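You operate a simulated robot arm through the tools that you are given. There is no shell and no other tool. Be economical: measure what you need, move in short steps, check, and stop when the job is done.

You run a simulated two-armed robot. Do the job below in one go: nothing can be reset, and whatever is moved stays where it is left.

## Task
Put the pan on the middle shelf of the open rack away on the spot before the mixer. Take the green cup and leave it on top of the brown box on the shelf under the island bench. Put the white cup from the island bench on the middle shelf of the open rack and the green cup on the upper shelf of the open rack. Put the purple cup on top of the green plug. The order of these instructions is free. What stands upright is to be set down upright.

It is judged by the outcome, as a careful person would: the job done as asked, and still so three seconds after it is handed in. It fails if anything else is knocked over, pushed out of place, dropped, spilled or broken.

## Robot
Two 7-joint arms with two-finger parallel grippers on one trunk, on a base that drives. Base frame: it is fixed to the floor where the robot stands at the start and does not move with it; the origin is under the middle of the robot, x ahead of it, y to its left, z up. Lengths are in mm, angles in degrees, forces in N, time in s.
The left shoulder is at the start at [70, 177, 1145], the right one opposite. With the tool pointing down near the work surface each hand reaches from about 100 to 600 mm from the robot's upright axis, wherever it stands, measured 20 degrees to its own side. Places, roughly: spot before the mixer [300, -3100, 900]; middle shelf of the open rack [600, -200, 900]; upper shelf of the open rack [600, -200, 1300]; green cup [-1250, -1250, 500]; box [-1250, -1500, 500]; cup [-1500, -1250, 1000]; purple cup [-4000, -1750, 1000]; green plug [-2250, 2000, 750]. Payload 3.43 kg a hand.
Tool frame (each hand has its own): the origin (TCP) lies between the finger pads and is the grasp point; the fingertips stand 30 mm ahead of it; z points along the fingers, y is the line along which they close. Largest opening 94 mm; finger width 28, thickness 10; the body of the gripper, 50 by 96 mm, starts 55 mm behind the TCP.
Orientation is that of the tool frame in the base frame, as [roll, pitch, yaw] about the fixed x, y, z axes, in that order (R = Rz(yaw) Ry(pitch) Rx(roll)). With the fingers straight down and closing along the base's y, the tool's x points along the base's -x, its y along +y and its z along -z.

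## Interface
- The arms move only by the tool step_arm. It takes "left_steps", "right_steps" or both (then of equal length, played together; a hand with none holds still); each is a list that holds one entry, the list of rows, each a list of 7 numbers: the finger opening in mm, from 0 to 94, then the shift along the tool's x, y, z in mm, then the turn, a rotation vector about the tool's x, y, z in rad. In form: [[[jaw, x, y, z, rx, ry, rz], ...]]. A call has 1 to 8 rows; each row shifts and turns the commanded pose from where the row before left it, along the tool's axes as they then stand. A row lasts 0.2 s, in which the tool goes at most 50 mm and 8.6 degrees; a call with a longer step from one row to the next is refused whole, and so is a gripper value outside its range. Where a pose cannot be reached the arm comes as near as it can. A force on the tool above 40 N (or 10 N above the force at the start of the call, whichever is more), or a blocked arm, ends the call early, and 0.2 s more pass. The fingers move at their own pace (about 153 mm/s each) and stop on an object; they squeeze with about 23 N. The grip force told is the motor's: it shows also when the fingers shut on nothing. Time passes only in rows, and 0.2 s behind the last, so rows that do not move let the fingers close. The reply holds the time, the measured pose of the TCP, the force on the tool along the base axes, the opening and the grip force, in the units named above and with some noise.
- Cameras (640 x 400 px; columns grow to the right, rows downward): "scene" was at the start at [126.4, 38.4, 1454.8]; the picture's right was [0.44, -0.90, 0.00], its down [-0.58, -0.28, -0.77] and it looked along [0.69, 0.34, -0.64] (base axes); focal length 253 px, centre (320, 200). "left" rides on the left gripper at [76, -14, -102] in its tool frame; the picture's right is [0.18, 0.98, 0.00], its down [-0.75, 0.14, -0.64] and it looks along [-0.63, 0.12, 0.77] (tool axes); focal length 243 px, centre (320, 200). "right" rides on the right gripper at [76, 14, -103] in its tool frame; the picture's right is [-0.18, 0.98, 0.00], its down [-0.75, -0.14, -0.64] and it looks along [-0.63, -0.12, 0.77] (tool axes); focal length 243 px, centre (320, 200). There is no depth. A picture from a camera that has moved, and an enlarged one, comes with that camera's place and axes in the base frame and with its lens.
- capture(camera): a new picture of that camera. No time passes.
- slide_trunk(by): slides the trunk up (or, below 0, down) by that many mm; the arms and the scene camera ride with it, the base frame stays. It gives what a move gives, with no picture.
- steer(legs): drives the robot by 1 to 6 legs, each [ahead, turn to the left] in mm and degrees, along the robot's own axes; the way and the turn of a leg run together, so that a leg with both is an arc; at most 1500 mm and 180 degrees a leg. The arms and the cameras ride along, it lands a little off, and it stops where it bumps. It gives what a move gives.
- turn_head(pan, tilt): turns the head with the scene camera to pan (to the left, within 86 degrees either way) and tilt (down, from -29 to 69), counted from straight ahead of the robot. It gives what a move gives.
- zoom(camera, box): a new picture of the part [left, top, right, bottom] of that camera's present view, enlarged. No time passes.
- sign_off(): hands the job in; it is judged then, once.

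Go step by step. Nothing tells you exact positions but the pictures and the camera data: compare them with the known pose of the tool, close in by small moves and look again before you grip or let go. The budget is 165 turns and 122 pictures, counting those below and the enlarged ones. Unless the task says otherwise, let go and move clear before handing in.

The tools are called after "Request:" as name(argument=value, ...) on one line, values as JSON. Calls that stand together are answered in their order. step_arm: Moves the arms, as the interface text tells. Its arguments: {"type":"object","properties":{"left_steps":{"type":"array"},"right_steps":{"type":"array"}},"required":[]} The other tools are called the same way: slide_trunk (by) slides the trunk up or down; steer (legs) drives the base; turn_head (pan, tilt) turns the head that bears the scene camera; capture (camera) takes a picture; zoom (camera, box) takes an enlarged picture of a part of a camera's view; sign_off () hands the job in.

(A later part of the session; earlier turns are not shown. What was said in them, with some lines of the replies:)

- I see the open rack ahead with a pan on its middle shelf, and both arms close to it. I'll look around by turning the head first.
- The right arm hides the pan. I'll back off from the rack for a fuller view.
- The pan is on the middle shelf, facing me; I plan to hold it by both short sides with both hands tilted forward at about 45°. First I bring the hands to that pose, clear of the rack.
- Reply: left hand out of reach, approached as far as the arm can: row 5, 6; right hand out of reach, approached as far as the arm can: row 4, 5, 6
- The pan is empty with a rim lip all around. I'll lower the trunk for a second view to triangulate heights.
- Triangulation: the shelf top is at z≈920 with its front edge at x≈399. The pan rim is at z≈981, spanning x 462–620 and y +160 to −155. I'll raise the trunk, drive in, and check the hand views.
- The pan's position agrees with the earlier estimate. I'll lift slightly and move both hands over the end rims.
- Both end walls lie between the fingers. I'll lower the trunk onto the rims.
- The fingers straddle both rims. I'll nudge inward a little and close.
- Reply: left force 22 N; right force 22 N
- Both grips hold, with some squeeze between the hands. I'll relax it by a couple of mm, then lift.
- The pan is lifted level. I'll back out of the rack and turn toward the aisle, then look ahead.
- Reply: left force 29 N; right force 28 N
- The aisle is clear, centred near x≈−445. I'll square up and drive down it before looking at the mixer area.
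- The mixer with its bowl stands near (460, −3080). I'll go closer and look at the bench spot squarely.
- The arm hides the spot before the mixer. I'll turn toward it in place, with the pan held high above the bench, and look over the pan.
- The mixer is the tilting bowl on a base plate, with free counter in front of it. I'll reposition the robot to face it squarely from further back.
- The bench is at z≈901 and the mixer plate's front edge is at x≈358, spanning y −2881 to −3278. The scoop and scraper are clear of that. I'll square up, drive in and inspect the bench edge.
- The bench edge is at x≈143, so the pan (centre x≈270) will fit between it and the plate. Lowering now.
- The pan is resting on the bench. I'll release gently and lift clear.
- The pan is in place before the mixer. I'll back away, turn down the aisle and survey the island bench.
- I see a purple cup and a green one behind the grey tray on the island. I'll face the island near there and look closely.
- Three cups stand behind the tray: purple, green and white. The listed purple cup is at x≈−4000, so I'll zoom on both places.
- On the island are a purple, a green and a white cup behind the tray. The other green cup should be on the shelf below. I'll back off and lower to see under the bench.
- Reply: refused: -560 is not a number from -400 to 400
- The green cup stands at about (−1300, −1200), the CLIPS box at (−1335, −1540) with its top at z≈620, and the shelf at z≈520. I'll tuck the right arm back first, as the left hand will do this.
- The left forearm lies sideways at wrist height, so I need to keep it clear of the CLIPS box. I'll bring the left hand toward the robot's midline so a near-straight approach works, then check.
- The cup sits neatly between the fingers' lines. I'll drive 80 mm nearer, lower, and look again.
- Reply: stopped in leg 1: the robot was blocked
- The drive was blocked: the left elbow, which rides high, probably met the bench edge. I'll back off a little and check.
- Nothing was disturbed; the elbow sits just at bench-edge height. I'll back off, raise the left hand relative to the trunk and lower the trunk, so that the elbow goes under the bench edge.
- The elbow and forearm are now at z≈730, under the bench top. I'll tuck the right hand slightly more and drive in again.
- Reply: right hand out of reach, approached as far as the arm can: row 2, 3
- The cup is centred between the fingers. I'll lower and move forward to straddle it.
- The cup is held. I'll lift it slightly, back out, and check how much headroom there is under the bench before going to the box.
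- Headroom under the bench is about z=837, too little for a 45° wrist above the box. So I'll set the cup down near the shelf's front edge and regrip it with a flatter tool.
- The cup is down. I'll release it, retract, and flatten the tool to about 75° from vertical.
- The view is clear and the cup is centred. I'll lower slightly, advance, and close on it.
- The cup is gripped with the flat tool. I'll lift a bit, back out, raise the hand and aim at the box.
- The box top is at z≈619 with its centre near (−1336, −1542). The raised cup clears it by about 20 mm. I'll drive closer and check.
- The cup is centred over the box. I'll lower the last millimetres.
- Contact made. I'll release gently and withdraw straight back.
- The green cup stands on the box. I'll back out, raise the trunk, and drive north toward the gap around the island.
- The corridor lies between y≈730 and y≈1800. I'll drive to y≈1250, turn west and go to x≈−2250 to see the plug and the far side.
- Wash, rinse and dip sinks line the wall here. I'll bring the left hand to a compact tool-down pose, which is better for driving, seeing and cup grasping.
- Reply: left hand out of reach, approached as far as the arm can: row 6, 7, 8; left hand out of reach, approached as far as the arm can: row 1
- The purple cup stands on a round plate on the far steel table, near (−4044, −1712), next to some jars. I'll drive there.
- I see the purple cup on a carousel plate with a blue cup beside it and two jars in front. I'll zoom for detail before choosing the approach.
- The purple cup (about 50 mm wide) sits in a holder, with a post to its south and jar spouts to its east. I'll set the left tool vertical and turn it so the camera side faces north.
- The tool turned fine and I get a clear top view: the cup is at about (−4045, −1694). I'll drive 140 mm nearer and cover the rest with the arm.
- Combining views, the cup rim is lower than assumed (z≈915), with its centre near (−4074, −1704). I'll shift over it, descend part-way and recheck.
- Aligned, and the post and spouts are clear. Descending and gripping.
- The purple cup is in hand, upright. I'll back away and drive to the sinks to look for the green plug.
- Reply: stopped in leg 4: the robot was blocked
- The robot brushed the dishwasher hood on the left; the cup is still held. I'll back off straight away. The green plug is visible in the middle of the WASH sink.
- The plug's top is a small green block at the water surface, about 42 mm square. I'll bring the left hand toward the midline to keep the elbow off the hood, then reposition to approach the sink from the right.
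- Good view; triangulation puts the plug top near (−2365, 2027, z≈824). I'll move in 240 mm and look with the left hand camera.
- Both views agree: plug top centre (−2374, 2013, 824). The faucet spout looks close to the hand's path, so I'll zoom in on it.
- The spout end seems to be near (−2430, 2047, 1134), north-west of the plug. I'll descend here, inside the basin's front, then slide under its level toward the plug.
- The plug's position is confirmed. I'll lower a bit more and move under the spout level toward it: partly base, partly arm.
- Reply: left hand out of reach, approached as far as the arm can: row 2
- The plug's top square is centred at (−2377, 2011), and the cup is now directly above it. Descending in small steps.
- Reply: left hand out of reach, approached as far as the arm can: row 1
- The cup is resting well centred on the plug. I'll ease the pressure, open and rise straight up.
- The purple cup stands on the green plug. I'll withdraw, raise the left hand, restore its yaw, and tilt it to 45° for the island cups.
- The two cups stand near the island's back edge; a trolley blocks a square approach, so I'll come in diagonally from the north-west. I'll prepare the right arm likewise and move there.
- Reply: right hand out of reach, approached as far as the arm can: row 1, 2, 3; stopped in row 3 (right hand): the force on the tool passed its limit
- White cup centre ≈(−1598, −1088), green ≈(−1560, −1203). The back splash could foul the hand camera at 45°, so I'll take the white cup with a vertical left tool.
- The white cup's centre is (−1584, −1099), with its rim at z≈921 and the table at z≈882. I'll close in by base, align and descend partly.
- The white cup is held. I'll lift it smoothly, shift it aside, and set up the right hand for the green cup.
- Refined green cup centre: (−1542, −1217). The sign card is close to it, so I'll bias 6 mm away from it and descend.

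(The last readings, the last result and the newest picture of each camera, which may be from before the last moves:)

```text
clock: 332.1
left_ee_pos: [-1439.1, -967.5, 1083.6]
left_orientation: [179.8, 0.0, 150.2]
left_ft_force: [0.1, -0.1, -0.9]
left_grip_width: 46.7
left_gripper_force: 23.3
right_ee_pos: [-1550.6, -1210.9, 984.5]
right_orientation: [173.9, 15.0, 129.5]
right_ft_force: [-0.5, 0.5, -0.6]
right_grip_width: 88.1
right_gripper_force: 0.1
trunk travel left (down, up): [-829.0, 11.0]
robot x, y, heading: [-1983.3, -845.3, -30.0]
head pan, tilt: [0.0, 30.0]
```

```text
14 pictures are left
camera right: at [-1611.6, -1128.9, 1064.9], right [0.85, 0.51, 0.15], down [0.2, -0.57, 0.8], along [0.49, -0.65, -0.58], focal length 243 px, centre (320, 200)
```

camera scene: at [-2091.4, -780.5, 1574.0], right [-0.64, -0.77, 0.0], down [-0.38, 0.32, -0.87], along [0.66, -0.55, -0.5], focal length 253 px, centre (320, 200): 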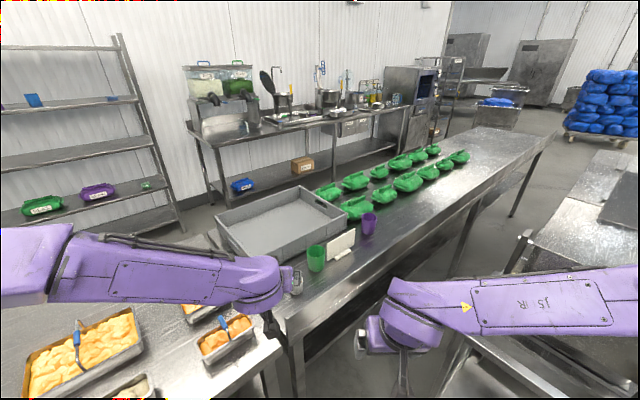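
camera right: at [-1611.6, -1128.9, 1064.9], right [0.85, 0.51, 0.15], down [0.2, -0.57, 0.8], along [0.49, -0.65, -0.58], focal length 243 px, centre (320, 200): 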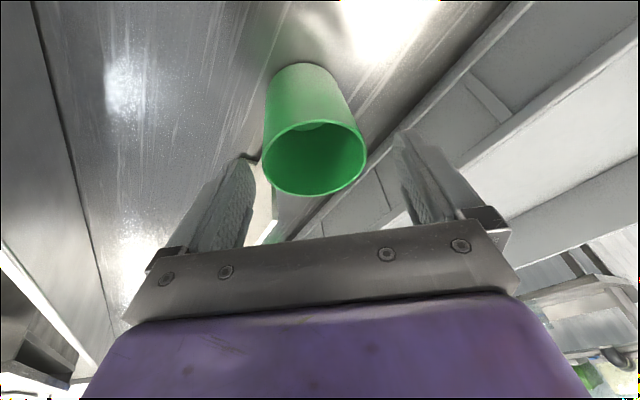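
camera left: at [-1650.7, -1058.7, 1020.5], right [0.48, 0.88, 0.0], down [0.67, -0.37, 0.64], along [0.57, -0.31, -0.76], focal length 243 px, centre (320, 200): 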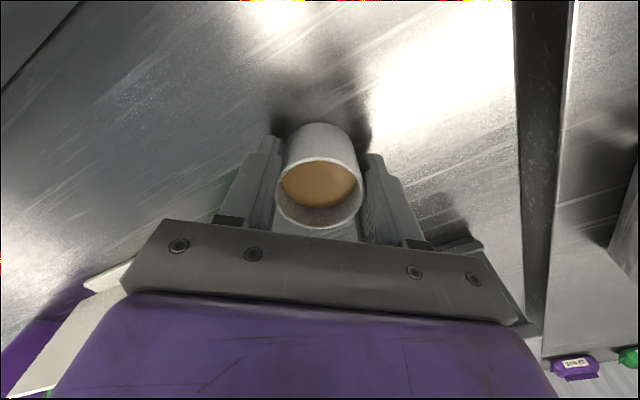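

Request:
step_arm(right_steps=[[[88, 5.7, -2.3, 21, 0, 0, 0], [88, 5.7, -2.3, 21, 0, 0, 0], [88, 0, 0, 0, 0, 0, 0], [76, 0, 0, 0, 0, 0, 0], [66, 0, 0, 0, 0, 0, 0], [56, 0, 0, 0, 0, 0, 0], [48, 0, 0, 0, 0, 0, 0], [48, 0, 0, 0, 0, 0, 0]]])

Request:
capture(camera="right")

```text
clock: 333.9
left_ee_pos: [-1438.5, -968.3, 1084.1]
left_orientation: [179.8, 0.1, 150.4]
left_ft_force: [0.3, 0.2, -0.9]
left_grip_width: 46.7
left_gripper_force: 23.2
right_ee_pos: [-1548.9, -1211.3, 938.3]
right_orientation: [173.9, 15.1, 129.6]
right_ft_force: [-0.1, 0.2, 0.7]
right_grip_width: 70.7
right_gripper_force: 22.9
trunk travel left (down, up): [-829.0, 11.0]
robot x, y, heading: [-1991.7, -849.3, -29.7]
head pan, tilt: [0.0, 30.0]
```

```text
13 pictures are left
camera right: at [-1610.3, -1129.9, 1019.2], right [0.85, 0.51, 0.15], down [0.2, -0.57, 0.8], along [0.49, -0.65, -0.58], focal length 243 px, centre (320, 200)
```

right: 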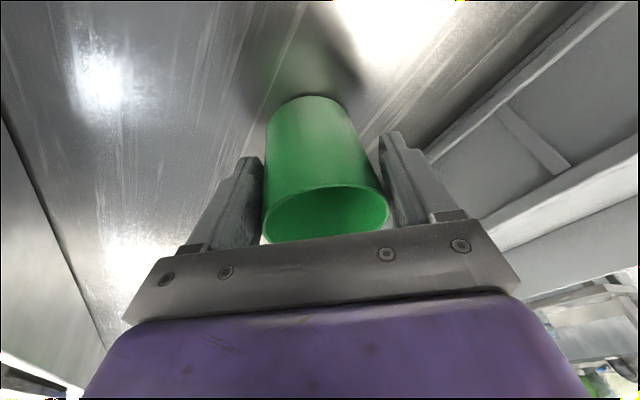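

Both cups are gripped. The rack's upper level has limited headroom, so I'll regrip the green cup here with a more tilted (≈45°) tool: open, rise, tilt, and check.

Request:
step_arm(right_steps=[[[72, 0, 0, 0, 0, 0, 0], [80, 0, 0, 0, 0, 0, 0], [88, 0, 0, 0, 0, 0, 0], [88, 0, 0, 0, 0, 0, 0], [88, -9.7, 3.9, -36, 0, 0, 0], [88, -9.7, 3.9, -36, 0, 0, 0], [88, 0, 0, 0, 0, 0, 0]]])

Request:
step_arm(right_steps=[[[88, 0, 0, 0, 0, -0.13, 0], [88, 0, 0, 0, 0, -0.13, 0], [88, 0, 0, 0, 0, -0.13, 0], [88, 0, 0, 0, 0, -0.13, 0], [88, 0, 0, 0, 0, 0, 0]]])

Request:
capture(camera="right")

```text
clock: 335.5
left_ee_pos: [-1438.5, -968.0, 1084.3]
left_orientation: [179.7, 0.2, 150.2]
left_ft_force: [0.1, 0.0, -0.6]
left_grip_width: 46.6
left_gripper_force: 22.7
right_ee_pos: [-1547.6, -1212.3, 1014.2]
right_orientation: [174.0, 15.0, 129.6]
right_ft_force: [-0.4, -0.9, -0.1]
right_grip_width: 87.7
right_gripper_force: 0.1
trunk travel left (down, up): [-829.0, 11.0]
robot x, y, heading: [-1985.6, -846.3, -30.3]
head pan, tilt: [0.0, 30.0]
```

```text
clock: 336.7
left_ee_pos: [-1438.6, -967.3, 1085.0]
left_orientation: [179.7, 0.0, 150.3]
left_ft_force: [-0.8, 0.2, -0.8]
left_grip_width: 47.0
left_gripper_force: 23.1
right_ee_pos: [-1547.8, -1212.1, 1013.3]
right_orientation: [171.7, 44.6, 125.3]
right_ft_force: [-0.4, 0.1, -0.1]
right_grip_width: 88.0
right_gripper_force: 0.2
trunk travel left (down, up): [-829.0, 11.0]
robot x, y, heading: [-1985.9, -844.7, -30.0]
head pan, tilt: [0.0, 30.0]
```

```text
12 pictures are left
camera right: at [-1622.4, -1107.5, 1034.4], right [0.81, 0.54, 0.23], down [-0.13, -0.22, 0.97], along [0.57, -0.81, -0.11], focal length 243 px, centre (320, 200)
```

right: 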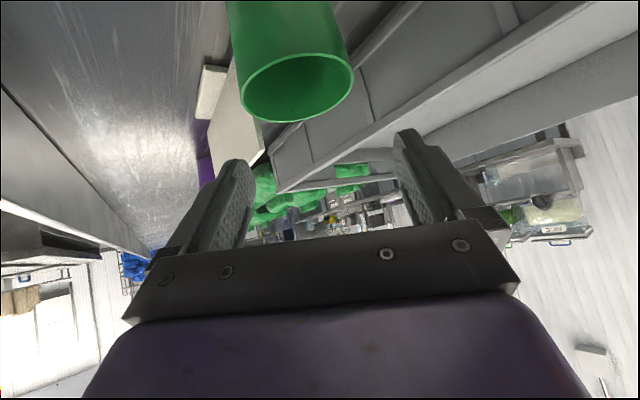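

Request:
step_arm(right_steps=[[[86, 12, -1.2, -12.2, 0, 0, 0], [86, 27.5, -4, 27.6, 0, 0, 0], [86, 27.5, -4, 27.6, 0, 0, 0], [86, 0, 0, 0, 0, 0, 0], [76, 0, 0, 0, 0, 0, 0], [64, 0, 0, 0, 0, 0, 0], [48, 0, 0, 0, 0, 0, 0], [48, 0, 0, 0, 0, 0, 0]]])

Request:
capture(camera="right")

```text
clock: 338.5
left_ee_pos: [-1439.9, -968.4, 1084.2]
left_orientation: [179.7, 0.1, 150.3]
left_ft_force: [-0.8, -0.7, -0.6]
left_grip_width: 46.9
left_gripper_force: 22.6
right_ee_pos: [-1562.0, -1201.4, 936.1]
right_orientation: [171.7, 44.6, 125.3]
right_ft_force: [0.4, -0.7, 0.6]
right_grip_width: 64.2
right_gripper_force: 22.5
trunk travel left (down, up): [-829.0, 11.0]
robot x, y, heading: [-1987.1, -845.6, -30.3]
head pan, tilt: [0.0, 30.0]
```

```text
11 pictures are left
camera right: at [-1635.3, -1096.2, 957.0], right [0.81, 0.54, 0.23], down [-0.13, -0.22, 0.97], along [0.57, -0.81, -0.11], focal length 243 px, centre (320, 200)
```

right: 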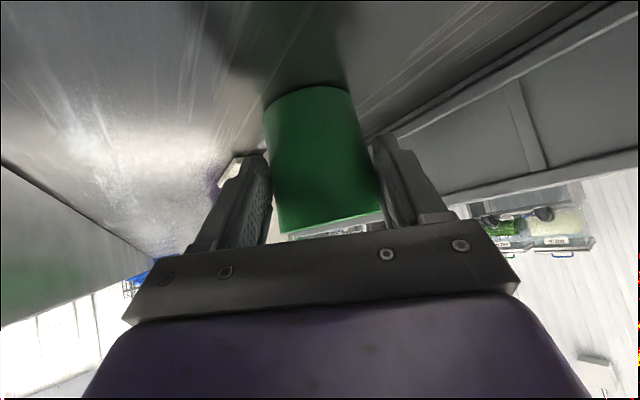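

Gripped again. I'll lift, back away from the island and start back north.

Request:
step_arm(right_steps=[[[48, -14, 2, -14.1, 0, 0, 0], [48, -28, 4.1, -28.2, 0, 0, 0], [48, -28, 4.1, -28.2, 0, 0, 0], [48, -28, 4.1, -28.2, 0, 0, 0], [48, -14, 2, -14.1, 0, 0, 0]]])

Request:
steer(legs=[[-230, 0], [0, 120]])

Request:
steer(legs=[[1500, 0]])

```text
clock: 339.7
left_ee_pos: [-1439.0, -968.3, 1084.3]
left_orientation: [179.7, 0.2, 150.4]
left_ft_force: [-0.1, 0.3, -1.0]
left_grip_width: 46.8
left_gripper_force: 22.7
right_ee_pos: [-1564.2, -1201.9, 1098.0]
right_orientation: [171.7, 44.7, 125.3]
right_ft_force: [1.0, 0.2, -0.1]
right_grip_width: 63.7
right_gripper_force: 23.1
trunk travel left (down, up): [-829.0, 11.0]
robot x, y, heading: [-1987.5, -848.3, -29.9]
head pan, tilt: [0.0, 30.0]
```

```text
clock: 346.6
left_ee_pos: [-2391.8, -205.2, 1083.8]
left_orientation: [179.6, 0.1, -86.0]
left_ft_force: [0.2, -0.2, -0.3]
left_grip_width: 47.0
left_gripper_force: 23.0
right_ee_pos: [-2128.0, -178.8, 1096.1]
right_orientation: [171.6, 44.6, -110.9]
right_ft_force: [0.3, 0.2, 0.7]
right_grip_width: 63.2
right_gripper_force: 22.8
trunk travel left (down, up): [-829.0, 11.0]
robot x, y, heading: [-2190.6, -726.2, 93.8]
head pan, tilt: [0.0, 30.0]
```

```text
clock: 354.1
left_ee_pos: [-2505.1, 1296.0, 1083.6]
left_orientation: [179.7, 0.1, -85.3]
left_ft_force: [-0.1, 0.4, -0.3]
left_grip_width: 46.8
left_gripper_force: 23.0
right_ee_pos: [-2243.2, 1326.4, 1096.8]
right_orientation: [171.6, 44.6, -110.1]
right_ft_force: [0.9, 0.4, -0.3]
right_grip_width: 63.0
right_gripper_force: 23.2
trunk travel left (down, up): [-829.0, 11.0]
robot x, y, heading: [-2296.2, 770.8, 94.3]
head pan, tilt: [0.0, 30.0]
```

Request:
steer(legs=[[0, -55], [780, 0], [0, -39]])

Request:
steer(legs=[[1270, 0]])

```text
clock: 362.6
left_ee_pos: [-1149.2, 1443.7, 1084.6]
left_orientation: [179.8, 0.1, -179.6]
left_ft_force: [0.5, -0.4, -0.7]
left_grip_width: 47.0
left_gripper_force: 23.1
right_ee_pos: [-1139.8, 1180.2, 1097.4]
right_orientation: [171.7, 44.6, 155.5]
right_ft_force: [-0.6, 0.6, 0.2]
right_grip_width: 63.1
right_gripper_force: 23.0
trunk travel left (down, up): [-829.0, 11.0]
robot x, y, heading: [-1687.1, 1274.8, 0.1]
head pan, tilt: [0.0, 30.0]
```

```text
clock: 369.0
left_ee_pos: [119.3, 1437.3, 1084.8]
left_orientation: [179.6, 0.1, 180.0]
left_ft_force: [-0.5, -0.4, -0.8]
left_grip_width: 46.8
left_gripper_force: 22.6
right_ee_pos: [125.9, 1173.9, 1097.0]
right_orientation: [171.6, 44.7, 155.0]
right_ft_force: [1.3, 0.1, -0.8]
right_grip_width: 62.9
right_gripper_force: 22.4
trunk travel left (down, up): [-829.0, 11.0]
robot x, y, heading: [-418.4, 1270.4, -0.4]
head pan, tilt: [0.0, 30.0]
```

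Request:
steer(legs=[[0, -90], [1500, 0]])

Request:
steer(legs=[[200, 0], [0, 90]])

Request:
capture(camera="scene")

Request:
capture(camera="right")

```text
clock: 380.2
left_ee_pos: [-285.0, -748.2, 1085.0]
left_orientation: [179.7, 0.1, 89.0]
left_ft_force: [-0.1, -0.2, -0.4]
left_grip_width: 46.9
left_gripper_force: 23.1
right_ee_pos: [-548.5, -751.4, 1097.3]
right_orientation: [171.7, 44.6, 64.0]
right_ft_force: [0.3, 0.5, -0.6]
right_grip_width: 62.4
right_gripper_force: 23.2
trunk travel left (down, up): [-829.0, 11.0]
robot x, y, heading: [-438.3, -207.5, -91.2]
head pan, tilt: [0.0, 30.0]
```

```text
clock: 385.7
left_ee_pos: [88.8, -224.8, 1083.7]
left_orientation: [179.7, 0.0, -178.5]
left_ft_force: [0.2, 0.3, -0.5]
left_grip_width: 47.3
left_gripper_force: 23.0
right_ee_pos: [104.6, -489.8, 1096.7]
right_orientation: [171.7, 44.6, 156.5]
right_ft_force: [0.0, -0.2, -1.3]
right_grip_width: 62.5
right_gripper_force: 23.0
trunk travel left (down, up): [-829.0, 11.0]
robot x, y, heading: [-446.8, -405.7, 1.1]
head pan, tilt: [0.0, 30.0]
```

```text
10 pictures are left
camera scene: at [-304.5, -400.1, 1573.9], right [0.02, -1.0, 0.0], down [-0.5, -0.01, -0.87], along [0.87, 0.02, -0.5], focal length 253 px, centre (320, 200)
```

scene: 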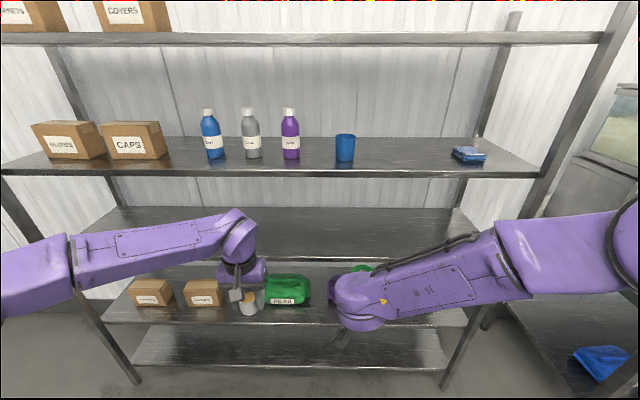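

```text
9 pictures are left
camera right: at [-13.6, -437.2, 1117.5], right [0.42, 0.88, 0.23], down [0.0, -0.25, 0.97], along [0.91, -0.4, -0.11], focal length 243 px, centre (320, 200)
```

right: 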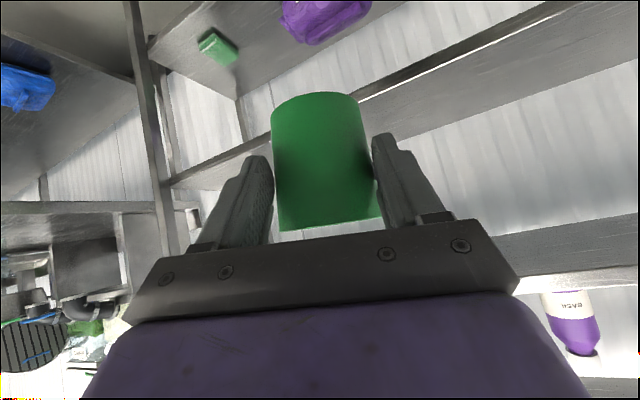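

The rack is ahead: the upper shelf top is at z≈1279, and there's a free gap between the blue cup and the blue cloth. I'll raise the green cup, retract the left hand, and turn slightly.

Request:
step_arm(left_steps=[[[30, 25, 0, 0, 0, 0, 0], [30, 40, 0, 0, 0, 0, 0], [30, 40, 0, 0, 0, 0, 0], [30, 40, 0, 0, 0, 0, 0], [30, 30, 0, 0, 0, 0, 0], [30, 15, 0, 0, 0, 0, 0], [30, 0, 0, 0, 0, 0, 0]]], right_steps=[[[48, -20, 2.9, -20, 0, 0, 0], [48, -28, 4.1, -28.2, 0, 0, 0], [48, -28, 4.1, -28.2, 0, 0, 0], [48, -28, 4.1, -28.2, 0, 0, 0], [48, -28, 4.1, -28.2, 0, 0, 0], [48, -28, 4.1, -28.2, 0, 0, 0], [48, -20, 2.9, -20, 0, 0, 0]]])

Request:
steer(legs=[[0, -9], [200, 0]])

Request:
capture(camera="scene")

```text
clock: 387.3
left_ee_pos: [-102.2, -226.6, 1084.9]
left_orientation: [179.7, 0.1, -178.4]
left_ft_force: [0.5, 0.0, -0.5]
left_grip_width: 46.8
left_gripper_force: 23.2
right_ee_pos: [104.1, -488.0, 1353.0]
right_orientation: [171.7, 44.6, 156.6]
right_ft_force: [-1.0, 0.3, 0.2]
right_grip_width: 62.8
right_gripper_force: 23.5
trunk travel left (down, up): [-829.0, 11.0]
robot x, y, heading: [-445.1, -403.5, 1.0]
head pan, tilt: [0.0, 30.0]
```

```text
clock: 389.5
left_ee_pos: [116.7, -310.0, 1084.7]
left_orientation: [179.8, 0.3, 172.3]
left_ft_force: [0.1, -0.2, -0.1]
left_grip_width: 46.9
left_gripper_force: 23.1
right_ee_pos: [278.4, -599.7, 1355.0]
right_orientation: [171.6, 44.8, 147.4]
right_ft_force: [0.1, -0.1, -0.7]
right_grip_width: 62.5
right_gripper_force: 22.8
trunk travel left (down, up): [-829.0, 11.0]
robot x, y, heading: [-247.2, -430.5, -8.0]
head pan, tilt: [0.0, 30.0]
```

```text
8 pictures are left
camera scene: at [-112.5, -448.6, 1574.3], right [-0.14, -0.99, 0.0], down [-0.49, 0.07, -0.87], along [0.86, -0.12, -0.5], focal length 253 px, centre (320, 200)
```

scene: 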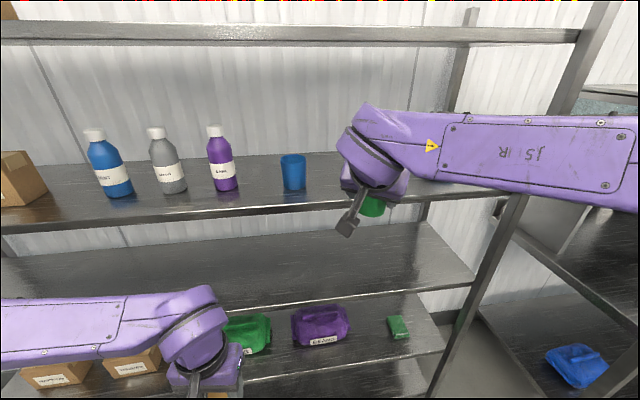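

The path is clear: the cup base is about 20 mm above the shelf. I'll drive forward 155 mm to bring it over the gap.

Request:
steer(legs=[[155, 0]])

Request:
capture(camera="scene")

```text
clock: 390.9
left_ee_pos: [268.6, -332.0, 1085.1]
left_orientation: [179.8, 0.2, 172.2]
left_ft_force: [-0.6, -0.5, -0.5]
left_grip_width: 47.1
left_gripper_force: 22.9
right_ee_pos: [429.5, -621.7, 1355.9]
right_orientation: [171.5, 44.8, 147.3]
right_ft_force: [-0.4, -1.0, -0.9]
right_grip_width: 62.5
right_gripper_force: 23.4
trunk travel left (down, up): [-829.0, 11.0]
robot x, y, heading: [-98.1, -452.9, -8.0]
head pan, tilt: [0.0, 30.0]
```

```text
7 pictures are left
camera scene: at [39.2, -470.4, 1574.3], right [-0.14, -0.99, 0.0], down [-0.49, 0.07, -0.87], along [0.86, -0.12, -0.5], focal length 253 px, centre (320, 200)
```

scene: 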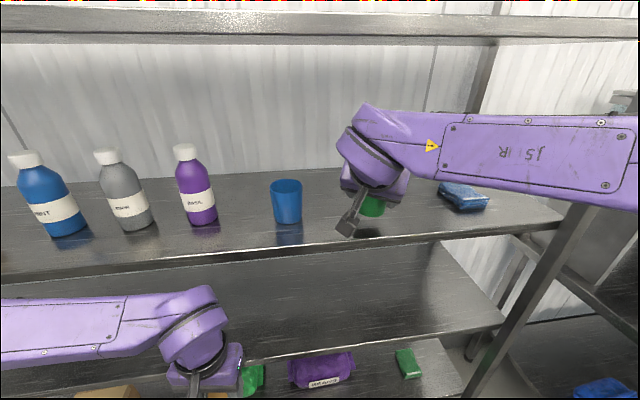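

Request:
step_arm(right_steps=[[[48, 7, -1, 7, 0, 0, 0], [48, 5.6, -0.8, 5.6, 0, 0, 0], [48, 0, 0, 0, 0, 0, 0]]])

Request:
step_arm(right_steps=[[[48, 2.1, -0.3, 2.1, 0, 0, 0], [48, 0, 0, 0, 0, 0, 0]]])

Request:
step_arm(right_steps=[[[48, 2.1, -0.3, 2.1, 0, 0, 0], [48, 0, 0, 0, 0, 0, 0]]])

```text
clock: 391.7
left_ee_pos: [270.3, -332.2, 1083.0]
left_orientation: [179.7, 0.0, 172.4]
left_ft_force: [0.5, 1.1, -1.2]
left_grip_width: 47.0
left_gripper_force: 22.6
right_ee_pos: [432.7, -621.4, 1334.9]
right_orientation: [171.7, 44.6, 147.4]
right_ft_force: [0.2, 0.5, -1.0]
right_grip_width: 62.5
right_gripper_force: 23.1
trunk travel left (down, up): [-829.0, 11.0]
robot x, y, heading: [-98.4, -453.0, -7.9]
head pan, tilt: [0.0, 30.0]
```

```text
clock: 392.3
left_ee_pos: [270.9, -332.8, 1084.3]
left_orientation: [179.7, 0.1, 172.3]
left_ft_force: [0.1, -0.6, -0.6]
left_grip_width: 47.0
left_gripper_force: 23.0
right_ee_pos: [432.1, -621.6, 1332.2]
right_orientation: [171.8, 44.6, 147.4]
right_ft_force: [0.4, 0.2, -0.2]
right_grip_width: 62.5
right_gripper_force: 22.9
trunk travel left (down, up): [-829.0, 11.0]
robot x, y, heading: [-98.1, -453.5, -8.2]
head pan, tilt: [0.0, 30.0]
```

```text
clock: 392.9
left_ee_pos: [270.4, -332.7, 1084.9]
left_orientation: [179.7, 0.1, 172.3]
left_ft_force: [-0.6, -0.5, -0.8]
left_grip_width: 46.8
left_gripper_force: 23.2
right_ee_pos: [431.6, -622.8, 1330.4]
right_orientation: [171.7, 44.7, 147.3]
right_ft_force: [0.2, 0.0, -1.2]
right_grip_width: 62.5
right_gripper_force: 23.6
trunk travel left (down, up): [-829.0, 11.0]
robot x, y, heading: [-95.9, -453.1, -8.1]
head pan, tilt: [0.0, 30.0]
```

Request:
step_arm(right_steps=[[[48, 2.1, -0.3, 2.1, 0, 0, 0], [48, 0, 0, 0, 0, 0, 0]]])

Request:
step_arm(right_steps=[[[48, 1.6, -0.2, 1.6, 0, 0, 0], [48, 0, 0, 0, 0, 0, 0]]])

Request:
step_arm(right_steps=[[[48, 1.6, -0.2, 1.6, 0, 0, 0], [48, 0, 0, 0, 0, 0, 0]]])

```text
clock: 393.5
left_ee_pos: [270.1, -333.2, 1083.9]
left_orientation: [179.7, 0.0, 172.3]
left_ft_force: [0.2, 0.1, -1.6]
left_grip_width: 47.0
left_gripper_force: 22.9
right_ee_pos: [432.1, -622.8, 1328.4]
right_orientation: [171.5, 44.8, 147.4]
right_ft_force: [0.9, -0.2, 3.6]
right_grip_width: 62.7
right_gripper_force: 23.1
trunk travel left (down, up): [-829.0, 11.0]
robot x, y, heading: [-99.5, -448.9, -8.1]
head pan, tilt: [0.0, 30.0]
```

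```text
clock: 394.1
left_ee_pos: [269.7, -331.6, 1083.3]
left_orientation: [179.8, 0.0, 172.2]
left_ft_force: [-0.3, -0.6, -0.3]
left_grip_width: 47.2
left_gripper_force: 23.1
right_ee_pos: [432.0, -620.9, 1325.2]
right_orientation: [171.6, 44.8, 147.3]
right_ft_force: [2.2, 1.6, 11.2]
right_grip_width: 62.8
right_gripper_force: 23.3
trunk travel left (down, up): [-829.0, 11.0]
robot x, y, heading: [-96.5, -452.0, -7.8]
head pan, tilt: [0.0, 30.0]
```

```text
clock: 394.7
left_ee_pos: [268.6, -331.7, 1083.3]
left_orientation: [179.8, 0.0, 172.3]
left_ft_force: [-0.7, -0.3, -0.7]
left_grip_width: 46.8
left_gripper_force: 22.7
right_ee_pos: [431.0, -619.1, 1324.8]
right_orientation: [171.7, 44.7, 147.4]
right_ft_force: [3.7, 3.5, 14.0]
right_grip_width: 62.7
right_gripper_force: 22.8
trunk travel left (down, up): [-829.0, 11.0]
robot x, y, heading: [-94.7, -452.2, -8.0]
head pan, tilt: [0.0, 30.0]
```

Firm contact on the upper shelf. I'll ease off, release slowly and withdraw along the tool axis.

Request:
step_arm(right_steps=[[[48, -0.8, 0.1, -0.8, 0, 0, 0], [66, 0, 0, 0, 0, 0, 0], [74, 0, 0, 0, 0, 0, 0], [86, 0, 0, 0, 0, 0, 0], [92, 0, 0, 0, 0, 0, 0], [92, 0, 0, -25, 0, 0, 0], [92, 0, 0, -40, 0, 0, 0], [92, 0, 0, -40, 0, 0, 0]]])

Request:
steer(legs=[[-200, 0]])

Request:
capture(camera="scene")

```text
clock: 396.5
left_ee_pos: [269.1, -332.8, 1084.5]
left_orientation: [179.8, 0.2, 172.3]
left_ft_force: [0.1, -1.0, -0.9]
left_grip_width: 47.0
left_gripper_force: 22.9
right_ee_pos: [363.9, -594.3, 1396.8]
right_orientation: [171.7, 44.7, 147.3]
right_ft_force: [-0.3, 1.0, -0.1]
right_grip_width: 91.8
right_gripper_force: 0.1
trunk travel left (down, up): [-829.0, 11.0]
robot x, y, heading: [-95.1, -453.7, -7.9]
head pan, tilt: [0.0, 30.0]
```

```text
clock: 398.1
left_ee_pos: [76.6, -303.9, 1082.9]
left_orientation: [179.7, 0.1, 172.3]
left_ft_force: [-0.1, -0.6, -0.5]
left_grip_width: 46.8
left_gripper_force: 23.3
right_ee_pos: [172.2, -566.9, 1394.2]
right_orientation: [171.8, 44.5, 147.4]
right_ft_force: [0.1, 0.7, 0.4]
right_grip_width: 92.1
right_gripper_force: 0.0
trunk travel left (down, up): [-829.0, 11.0]
robot x, y, heading: [-292.7, -423.1, -7.9]
head pan, tilt: [0.0, 30.0]
```

```text
6 pictures are left
camera scene: at [-150.1, -443.7, 1573.6], right [-0.14, -0.99, 0.0], down [-0.5, 0.07, -0.86], along [0.86, -0.12, -0.5], focal length 253 px, centre (320, 200)
```

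scene: 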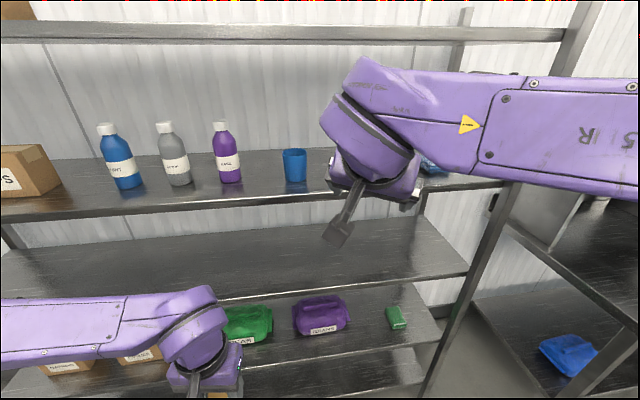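

The right hand hides the cup for now. I'll tuck the right hand back and down, and extend and lower the white cup for the middle shelf.

Request:
step_arm(left_steps=[[[30, -20, 0, 0, 0, 0, 0], [30, -35, 0, 0, 0, 0, 0], [30, -35, 0, 10, 0, 0, 0], [30, -35, 0, 25, 0, 0, 0], [30, -35, 0, 25, 0, 0, 0], [30, -25, 0, 25, 0, 0, 0], [30, -10, 0, 18, 0, 0, 0], [30, 0, 0, 4, 0, 0, 0]]], right_steps=[[[90, 28, 0, -28, 0, 0, 0], [90, 28, 0, -28, 0, 0, 0], [90, 29, -4.3, 29.4, 0, 0, 0], [90, 29, -4.3, 29.4, 0, 0, 0], [90, 29, -4.3, 29.4, 0, 0, 0], [90, 29, -4.3, 29.4, 0, 0, 0], [90, 29, -4.3, 29.4, 0, 0, 0], [90, 29, -4.3, 29.4, 0, 0, 0]]])

Request:
capture(camera="scene")

```text
clock: 399.9
left_ee_pos: [264.4, -330.6, 977.9]
left_orientation: [179.8, 0.1, 172.2]
left_ft_force: [-0.3, 0.5, -0.5]
left_grip_width: 46.8
left_gripper_force: 22.6
right_ee_pos: [98.1, -530.6, 1143.8]
right_orientation: [171.8, 44.6, 147.3]
right_ft_force: [0.5, 0.7, 0.0]
right_grip_width: 89.9
right_gripper_force: 0.1
trunk travel left (down, up): [-829.0, 11.0]
robot x, y, heading: [-295.7, -429.3, -8.0]
head pan, tilt: [0.0, 30.0]
```

```text
5 pictures are left
camera scene: at [-152.7, -442.2, 1573.9], right [-0.14, -0.99, 0.0], down [-0.5, 0.07, -0.87], along [0.86, -0.12, -0.5], focal length 253 px, centre (320, 200)
```

scene: 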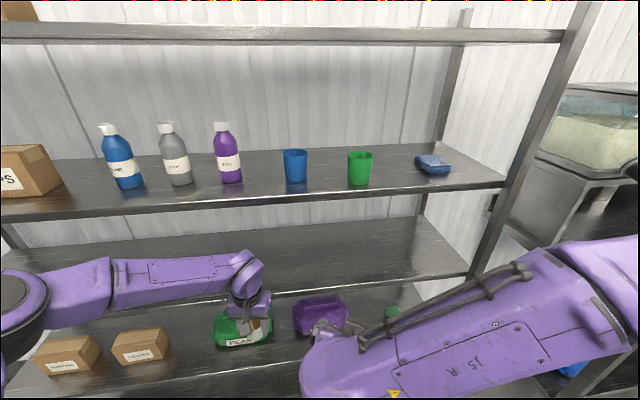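

The green cup stands upright on the upper shelf. For the white cup I'll extend the arm a bit more and lower slightly, so the elbow stays clear of the shelf edge, then drive in.

Request:
step_arm(left_steps=[[[30, -20, 0, 3, 0, 0, 0], [30, -25, 0, 3, 0, 0, 0], [30, -15, 0, 2, 0, 0, 0], [30, 0, 0, 0, 0, 0, 0]]])

Request:
steer(legs=[[75, 0]])

Request:
capture(camera="scene")

```text
clock: 400.9
left_ee_pos: [325.9, -338.2, 969.7]
left_orientation: [179.7, 0.1, 172.3]
left_ft_force: [0.1, 0.2, -0.9]
left_grip_width: 46.7
left_gripper_force: 23.1
right_ee_pos: [96.5, -530.6, 1143.5]
right_orientation: [171.7, 44.7, 147.4]
right_ft_force: [-0.4, -0.3, 0.4]
right_grip_width: 90.3
right_gripper_force: 0.0
trunk travel left (down, up): [-829.0, 11.0]
robot x, y, heading: [-289.9, -421.5, -7.8]
head pan, tilt: [0.0, 30.0]
```

```text
clock: 401.9
left_ee_pos: [389.8, -349.0, 977.0]
left_orientation: [179.9, 0.7, 172.1]
left_ft_force: [-0.2, 0.4, 0.4]
left_grip_width: 47.0
left_gripper_force: 22.8
right_ee_pos: [158.6, -541.1, 1149.3]
right_orientation: [171.3, 45.1, 147.0]
right_ft_force: [-1.1, 0.7, 1.2]
right_grip_width: 90.1
right_gripper_force: 0.1
trunk travel left (down, up): [-829.0, 11.0]
robot x, y, heading: [-220.5, -433.9, -8.0]
head pan, tilt: [0.0, 30.0]
```

```text
4 pictures are left
camera scene: at [-94.9, -451.8, 1575.5], right [-0.14, -0.99, 0.0], down [-0.49, 0.07, -0.87], along [0.86, -0.12, -0.49], focal length 253 px, centre (320, 200)
```

scene: 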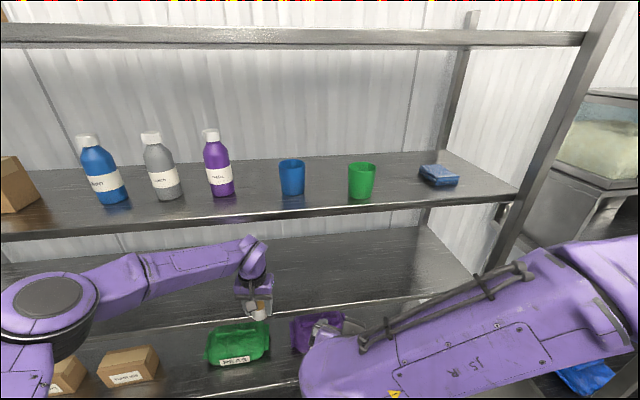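

Request:
steer(legs=[[50, 0]])

Request:
step_arm(left_steps=[[[30, 0, 0, 0, 0, 0, 0], [30, 0, 0, 3, 0, 0, 0], [30, 0, 0, 0, 0, 0, 0]]])

Request:
capture(camera="left")

```text
clock: 402.8
left_ee_pos: [441.0, -356.7, 974.7]
left_orientation: [179.7, 0.5, 172.1]
left_ft_force: [-0.6, 0.3, 0.1]
left_grip_width: 46.8
left_gripper_force: 23.0
right_ee_pos: [211.5, -547.6, 1146.6]
right_orientation: [171.5, 45.0, 147.0]
right_ft_force: [-1.0, 0.1, 0.1]
right_grip_width: 89.8
right_gripper_force: 0.1
trunk travel left (down, up): [-829.0, 11.0]
robot x, y, heading: [-175.0, -439.2, -8.2]
head pan, tilt: [0.0, 30.0]
```

```text
clock: 403.6
left_ee_pos: [447.5, -358.0, 967.9]
left_orientation: [179.8, 0.1, 172.1]
left_ft_force: [-0.1, 0.2, -0.7]
left_grip_width: 47.1
left_gripper_force: 22.8
right_ee_pos: [219.0, -549.9, 1143.2]
right_orientation: [171.6, 44.5, 147.2]
right_ft_force: [0.1, -0.5, 0.1]
right_grip_width: 90.0
right_gripper_force: 0.0
trunk travel left (down, up): [-829.0, 11.0]
robot x, y, heading: [-172.2, -442.2, -8.2]
head pan, tilt: [0.0, 30.0]
```

```text
3 pictures are left
camera left: at [371.4, -361.2, 1068.6], right [-0.05, 1.0, 0.0], down [0.76, 0.03, 0.64], along [0.64, 0.03, -0.77], focal length 243 px, centre (320, 200)
```

left: 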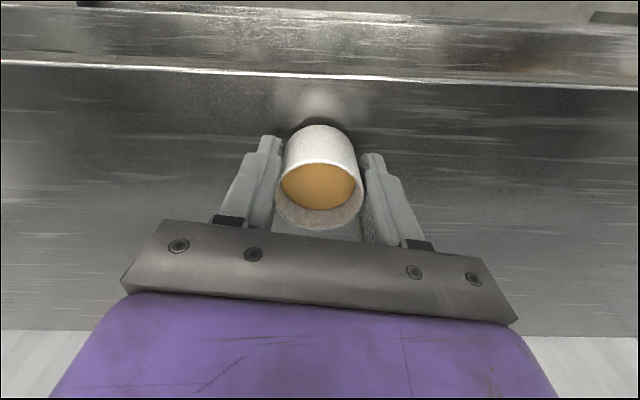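

The cup is over the middle shelf, about 20 mm inside the front edge. I'll nudge it 12 mm inward and lower in small steps.

Request:
step_arm(left_steps=[[[30, -12, 0, 0, 0, 0, 0], [30, 0, 0, 6, 0, 0, 0], [30, 0, 0, 0, 0, 0, 0]]])

Request:
step_arm(left_steps=[[[30, 0, 0, 2.5, 0, 0, 0], [30, 0, 0, 0, 0, 0, 0]]])

Request:
step_arm(left_steps=[[[30, 0, 0, 2, 0, 0, 0], [30, 0, 0, 0, 0, 0, 0]]])

```text
clock: 404.4
left_ee_pos: [458.4, -361.0, 963.0]
left_orientation: [179.8, 0.2, 172.0]
left_ft_force: [0.2, 0.0, -0.1]
left_grip_width: 46.9
left_gripper_force: 22.7
right_ee_pos: [217.0, -549.7, 1145.2]
right_orientation: [171.8, 44.7, 147.3]
right_ft_force: [-0.5, 0.6, 0.3]
right_grip_width: 90.0
right_gripper_force: 0.0
trunk travel left (down, up): [-829.0, 11.0]
robot x, y, heading: [-173.3, -441.6, -8.2]
head pan, tilt: [0.0, 30.0]
```

```text
clock: 405.0
left_ee_pos: [457.2, -359.3, 958.5]
left_orientation: [179.7, 0.2, 172.1]
left_ft_force: [0.1, -0.9, -1.2]
left_grip_width: 46.8
left_gripper_force: 22.9
right_ee_pos: [216.0, -549.1, 1145.3]
right_orientation: [171.7, 44.7, 147.3]
right_ft_force: [-0.5, -0.1, -0.1]
right_grip_width: 89.9
right_gripper_force: 0.0
trunk travel left (down, up): [-829.0, 11.0]
robot x, y, heading: [-175.2, -440.7, -8.1]
head pan, tilt: [0.0, 30.0]
```

```text
clock: 405.6
left_ee_pos: [457.9, -359.7, 959.6]
left_orientation: [179.8, 0.2, 172.1]
left_ft_force: [1.7, 2.2, 9.8]
left_grip_width: 46.8
left_gripper_force: 23.3
right_ee_pos: [216.2, -547.9, 1144.9]
right_orientation: [171.7, 44.8, 147.2]
right_ft_force: [0.1, 0.2, 0.3]
right_grip_width: 90.0
right_gripper_force: 0.0
trunk travel left (down, up): [-829.0, 11.0]
robot x, y, heading: [-173.2, -440.8, -8.0]
head pan, tilt: [0.0, 30.0]
```

Contact. I'll ease off, open, and withdraw horizontally with the arm.

Request:
step_arm(left_steps=[[[30, 0, 0, -1, 0, 0, 0], [52, 0, 0, 0, 0, 0, 0], [62, 0, 0, 0, 0, 0, 0], [80, 0, 0, 0, 0, 0, 0], [90, 0, 0, 0, 0, 0, 0], [90, 0, 0, -6, 0, 0, 0], [90, 0, 0, 0, 0, 0, 0]]])

Request:
step_arm(left_steps=[[[90, 20, 0, 0, 0, 0, 0], [90, 30, 0, 0, 0, 0, 0], [90, 35, 0, 0, 0, 0, 0], [90, 35, 0, 0, 0, 0, 0]]])

Request:
steer(legs=[[-250, 0]])

Request:
capture(camera="scene")

```text
clock: 407.2
left_ee_pos: [459.1, -359.4, 964.0]
left_orientation: [179.8, 0.2, 172.0]
left_ft_force: [0.5, -0.2, 0.9]
left_grip_width: 90.0
left_gripper_force: 0.0
right_ee_pos: [216.1, -548.7, 1144.5]
right_orientation: [171.7, 44.6, 147.4]
right_ft_force: [0.5, 1.2, 0.1]
right_grip_width: 89.8
right_gripper_force: 0.0
trunk travel left (down, up): [-829.0, 11.0]
robot x, y, heading: [-170.1, -443.3, -8.2]
head pan, tilt: [0.0, 30.0]
```

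```text
clock: 408.2
left_ee_pos: [339.1, -340.2, 965.5]
left_orientation: [179.8, 0.2, 172.1]
left_ft_force: [-0.1, 0.3, 0.4]
left_grip_width: 90.1
left_gripper_force: 0.2
right_ee_pos: [214.9, -548.4, 1145.1]
right_orientation: [171.7, 44.9, 147.3]
right_ft_force: [-0.5, 0.3, 0.5]
right_grip_width: 90.0
right_gripper_force: 0.0
trunk travel left (down, up): [-829.0, 11.0]
robot x, y, heading: [-173.1, -438.3, -8.1]
head pan, tilt: [0.0, 30.0]
```

```text
clock: 410.1
left_ee_pos: [91.5, -303.3, 965.0]
left_orientation: [179.7, 0.1, 172.2]
left_ft_force: [1.1, 0.3, -0.1]
left_grip_width: 89.9
left_gripper_force: 0.1
right_ee_pos: [-30.9, -512.3, 1144.7]
right_orientation: [171.8, 44.6, 147.5]
right_ft_force: [-0.3, -0.8, 0.8]
right_grip_width: 89.9
right_gripper_force: 0.0
trunk travel left (down, up): [-829.0, 11.0]
robot x, y, heading: [-420.9, -406.4, -7.8]
head pan, tilt: [0.0, 30.0]
```

```text
2 pictures are left
camera scene: at [-280.5, -425.5, 1573.8], right [-0.14, -0.99, 0.0], down [-0.5, 0.07, -0.87], along [0.86, -0.12, -0.5], focal length 253 px, centre (320, 200)
```

scene: 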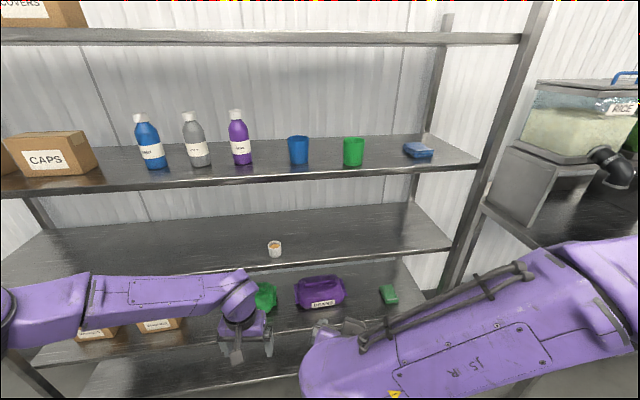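

All the items are placed: white cup on the middle shelf and green cup on the upper shelf, both upright, with the hands clear. I'm handing in.

Request:
sign_off()

```text
The job is handed in.
```

I handed the job in with every item placed as asked and both hands clear.

- **Pan:** set down on the bench in front of the mixer.
- **Green cup from under the island:** upright on top of the brown CLIPS box.
- **White cup:** upright on the middle shelf of the rack, drink still in it.
- **Green cup from the island bench:** upright on the upper shelf of the rack, between the blue cup and the blue cloth.
- **Purple cup:** upright on the green plug in the WASH sink. There are two purple cups; I moved the one at the place you listed, on the far steel table, and left the one on the island.

I took "the green cup" as two different cups, one under the island and one on top of it.

The left arm bumped the island bench edge once, and the robot was blocked once by the dishwasher beside the sinks. The pictures afterwards showed nothing moved. I checked the pan and the two cups placed off the rack by picture right after each release, but did not go back to look at them before handing in.
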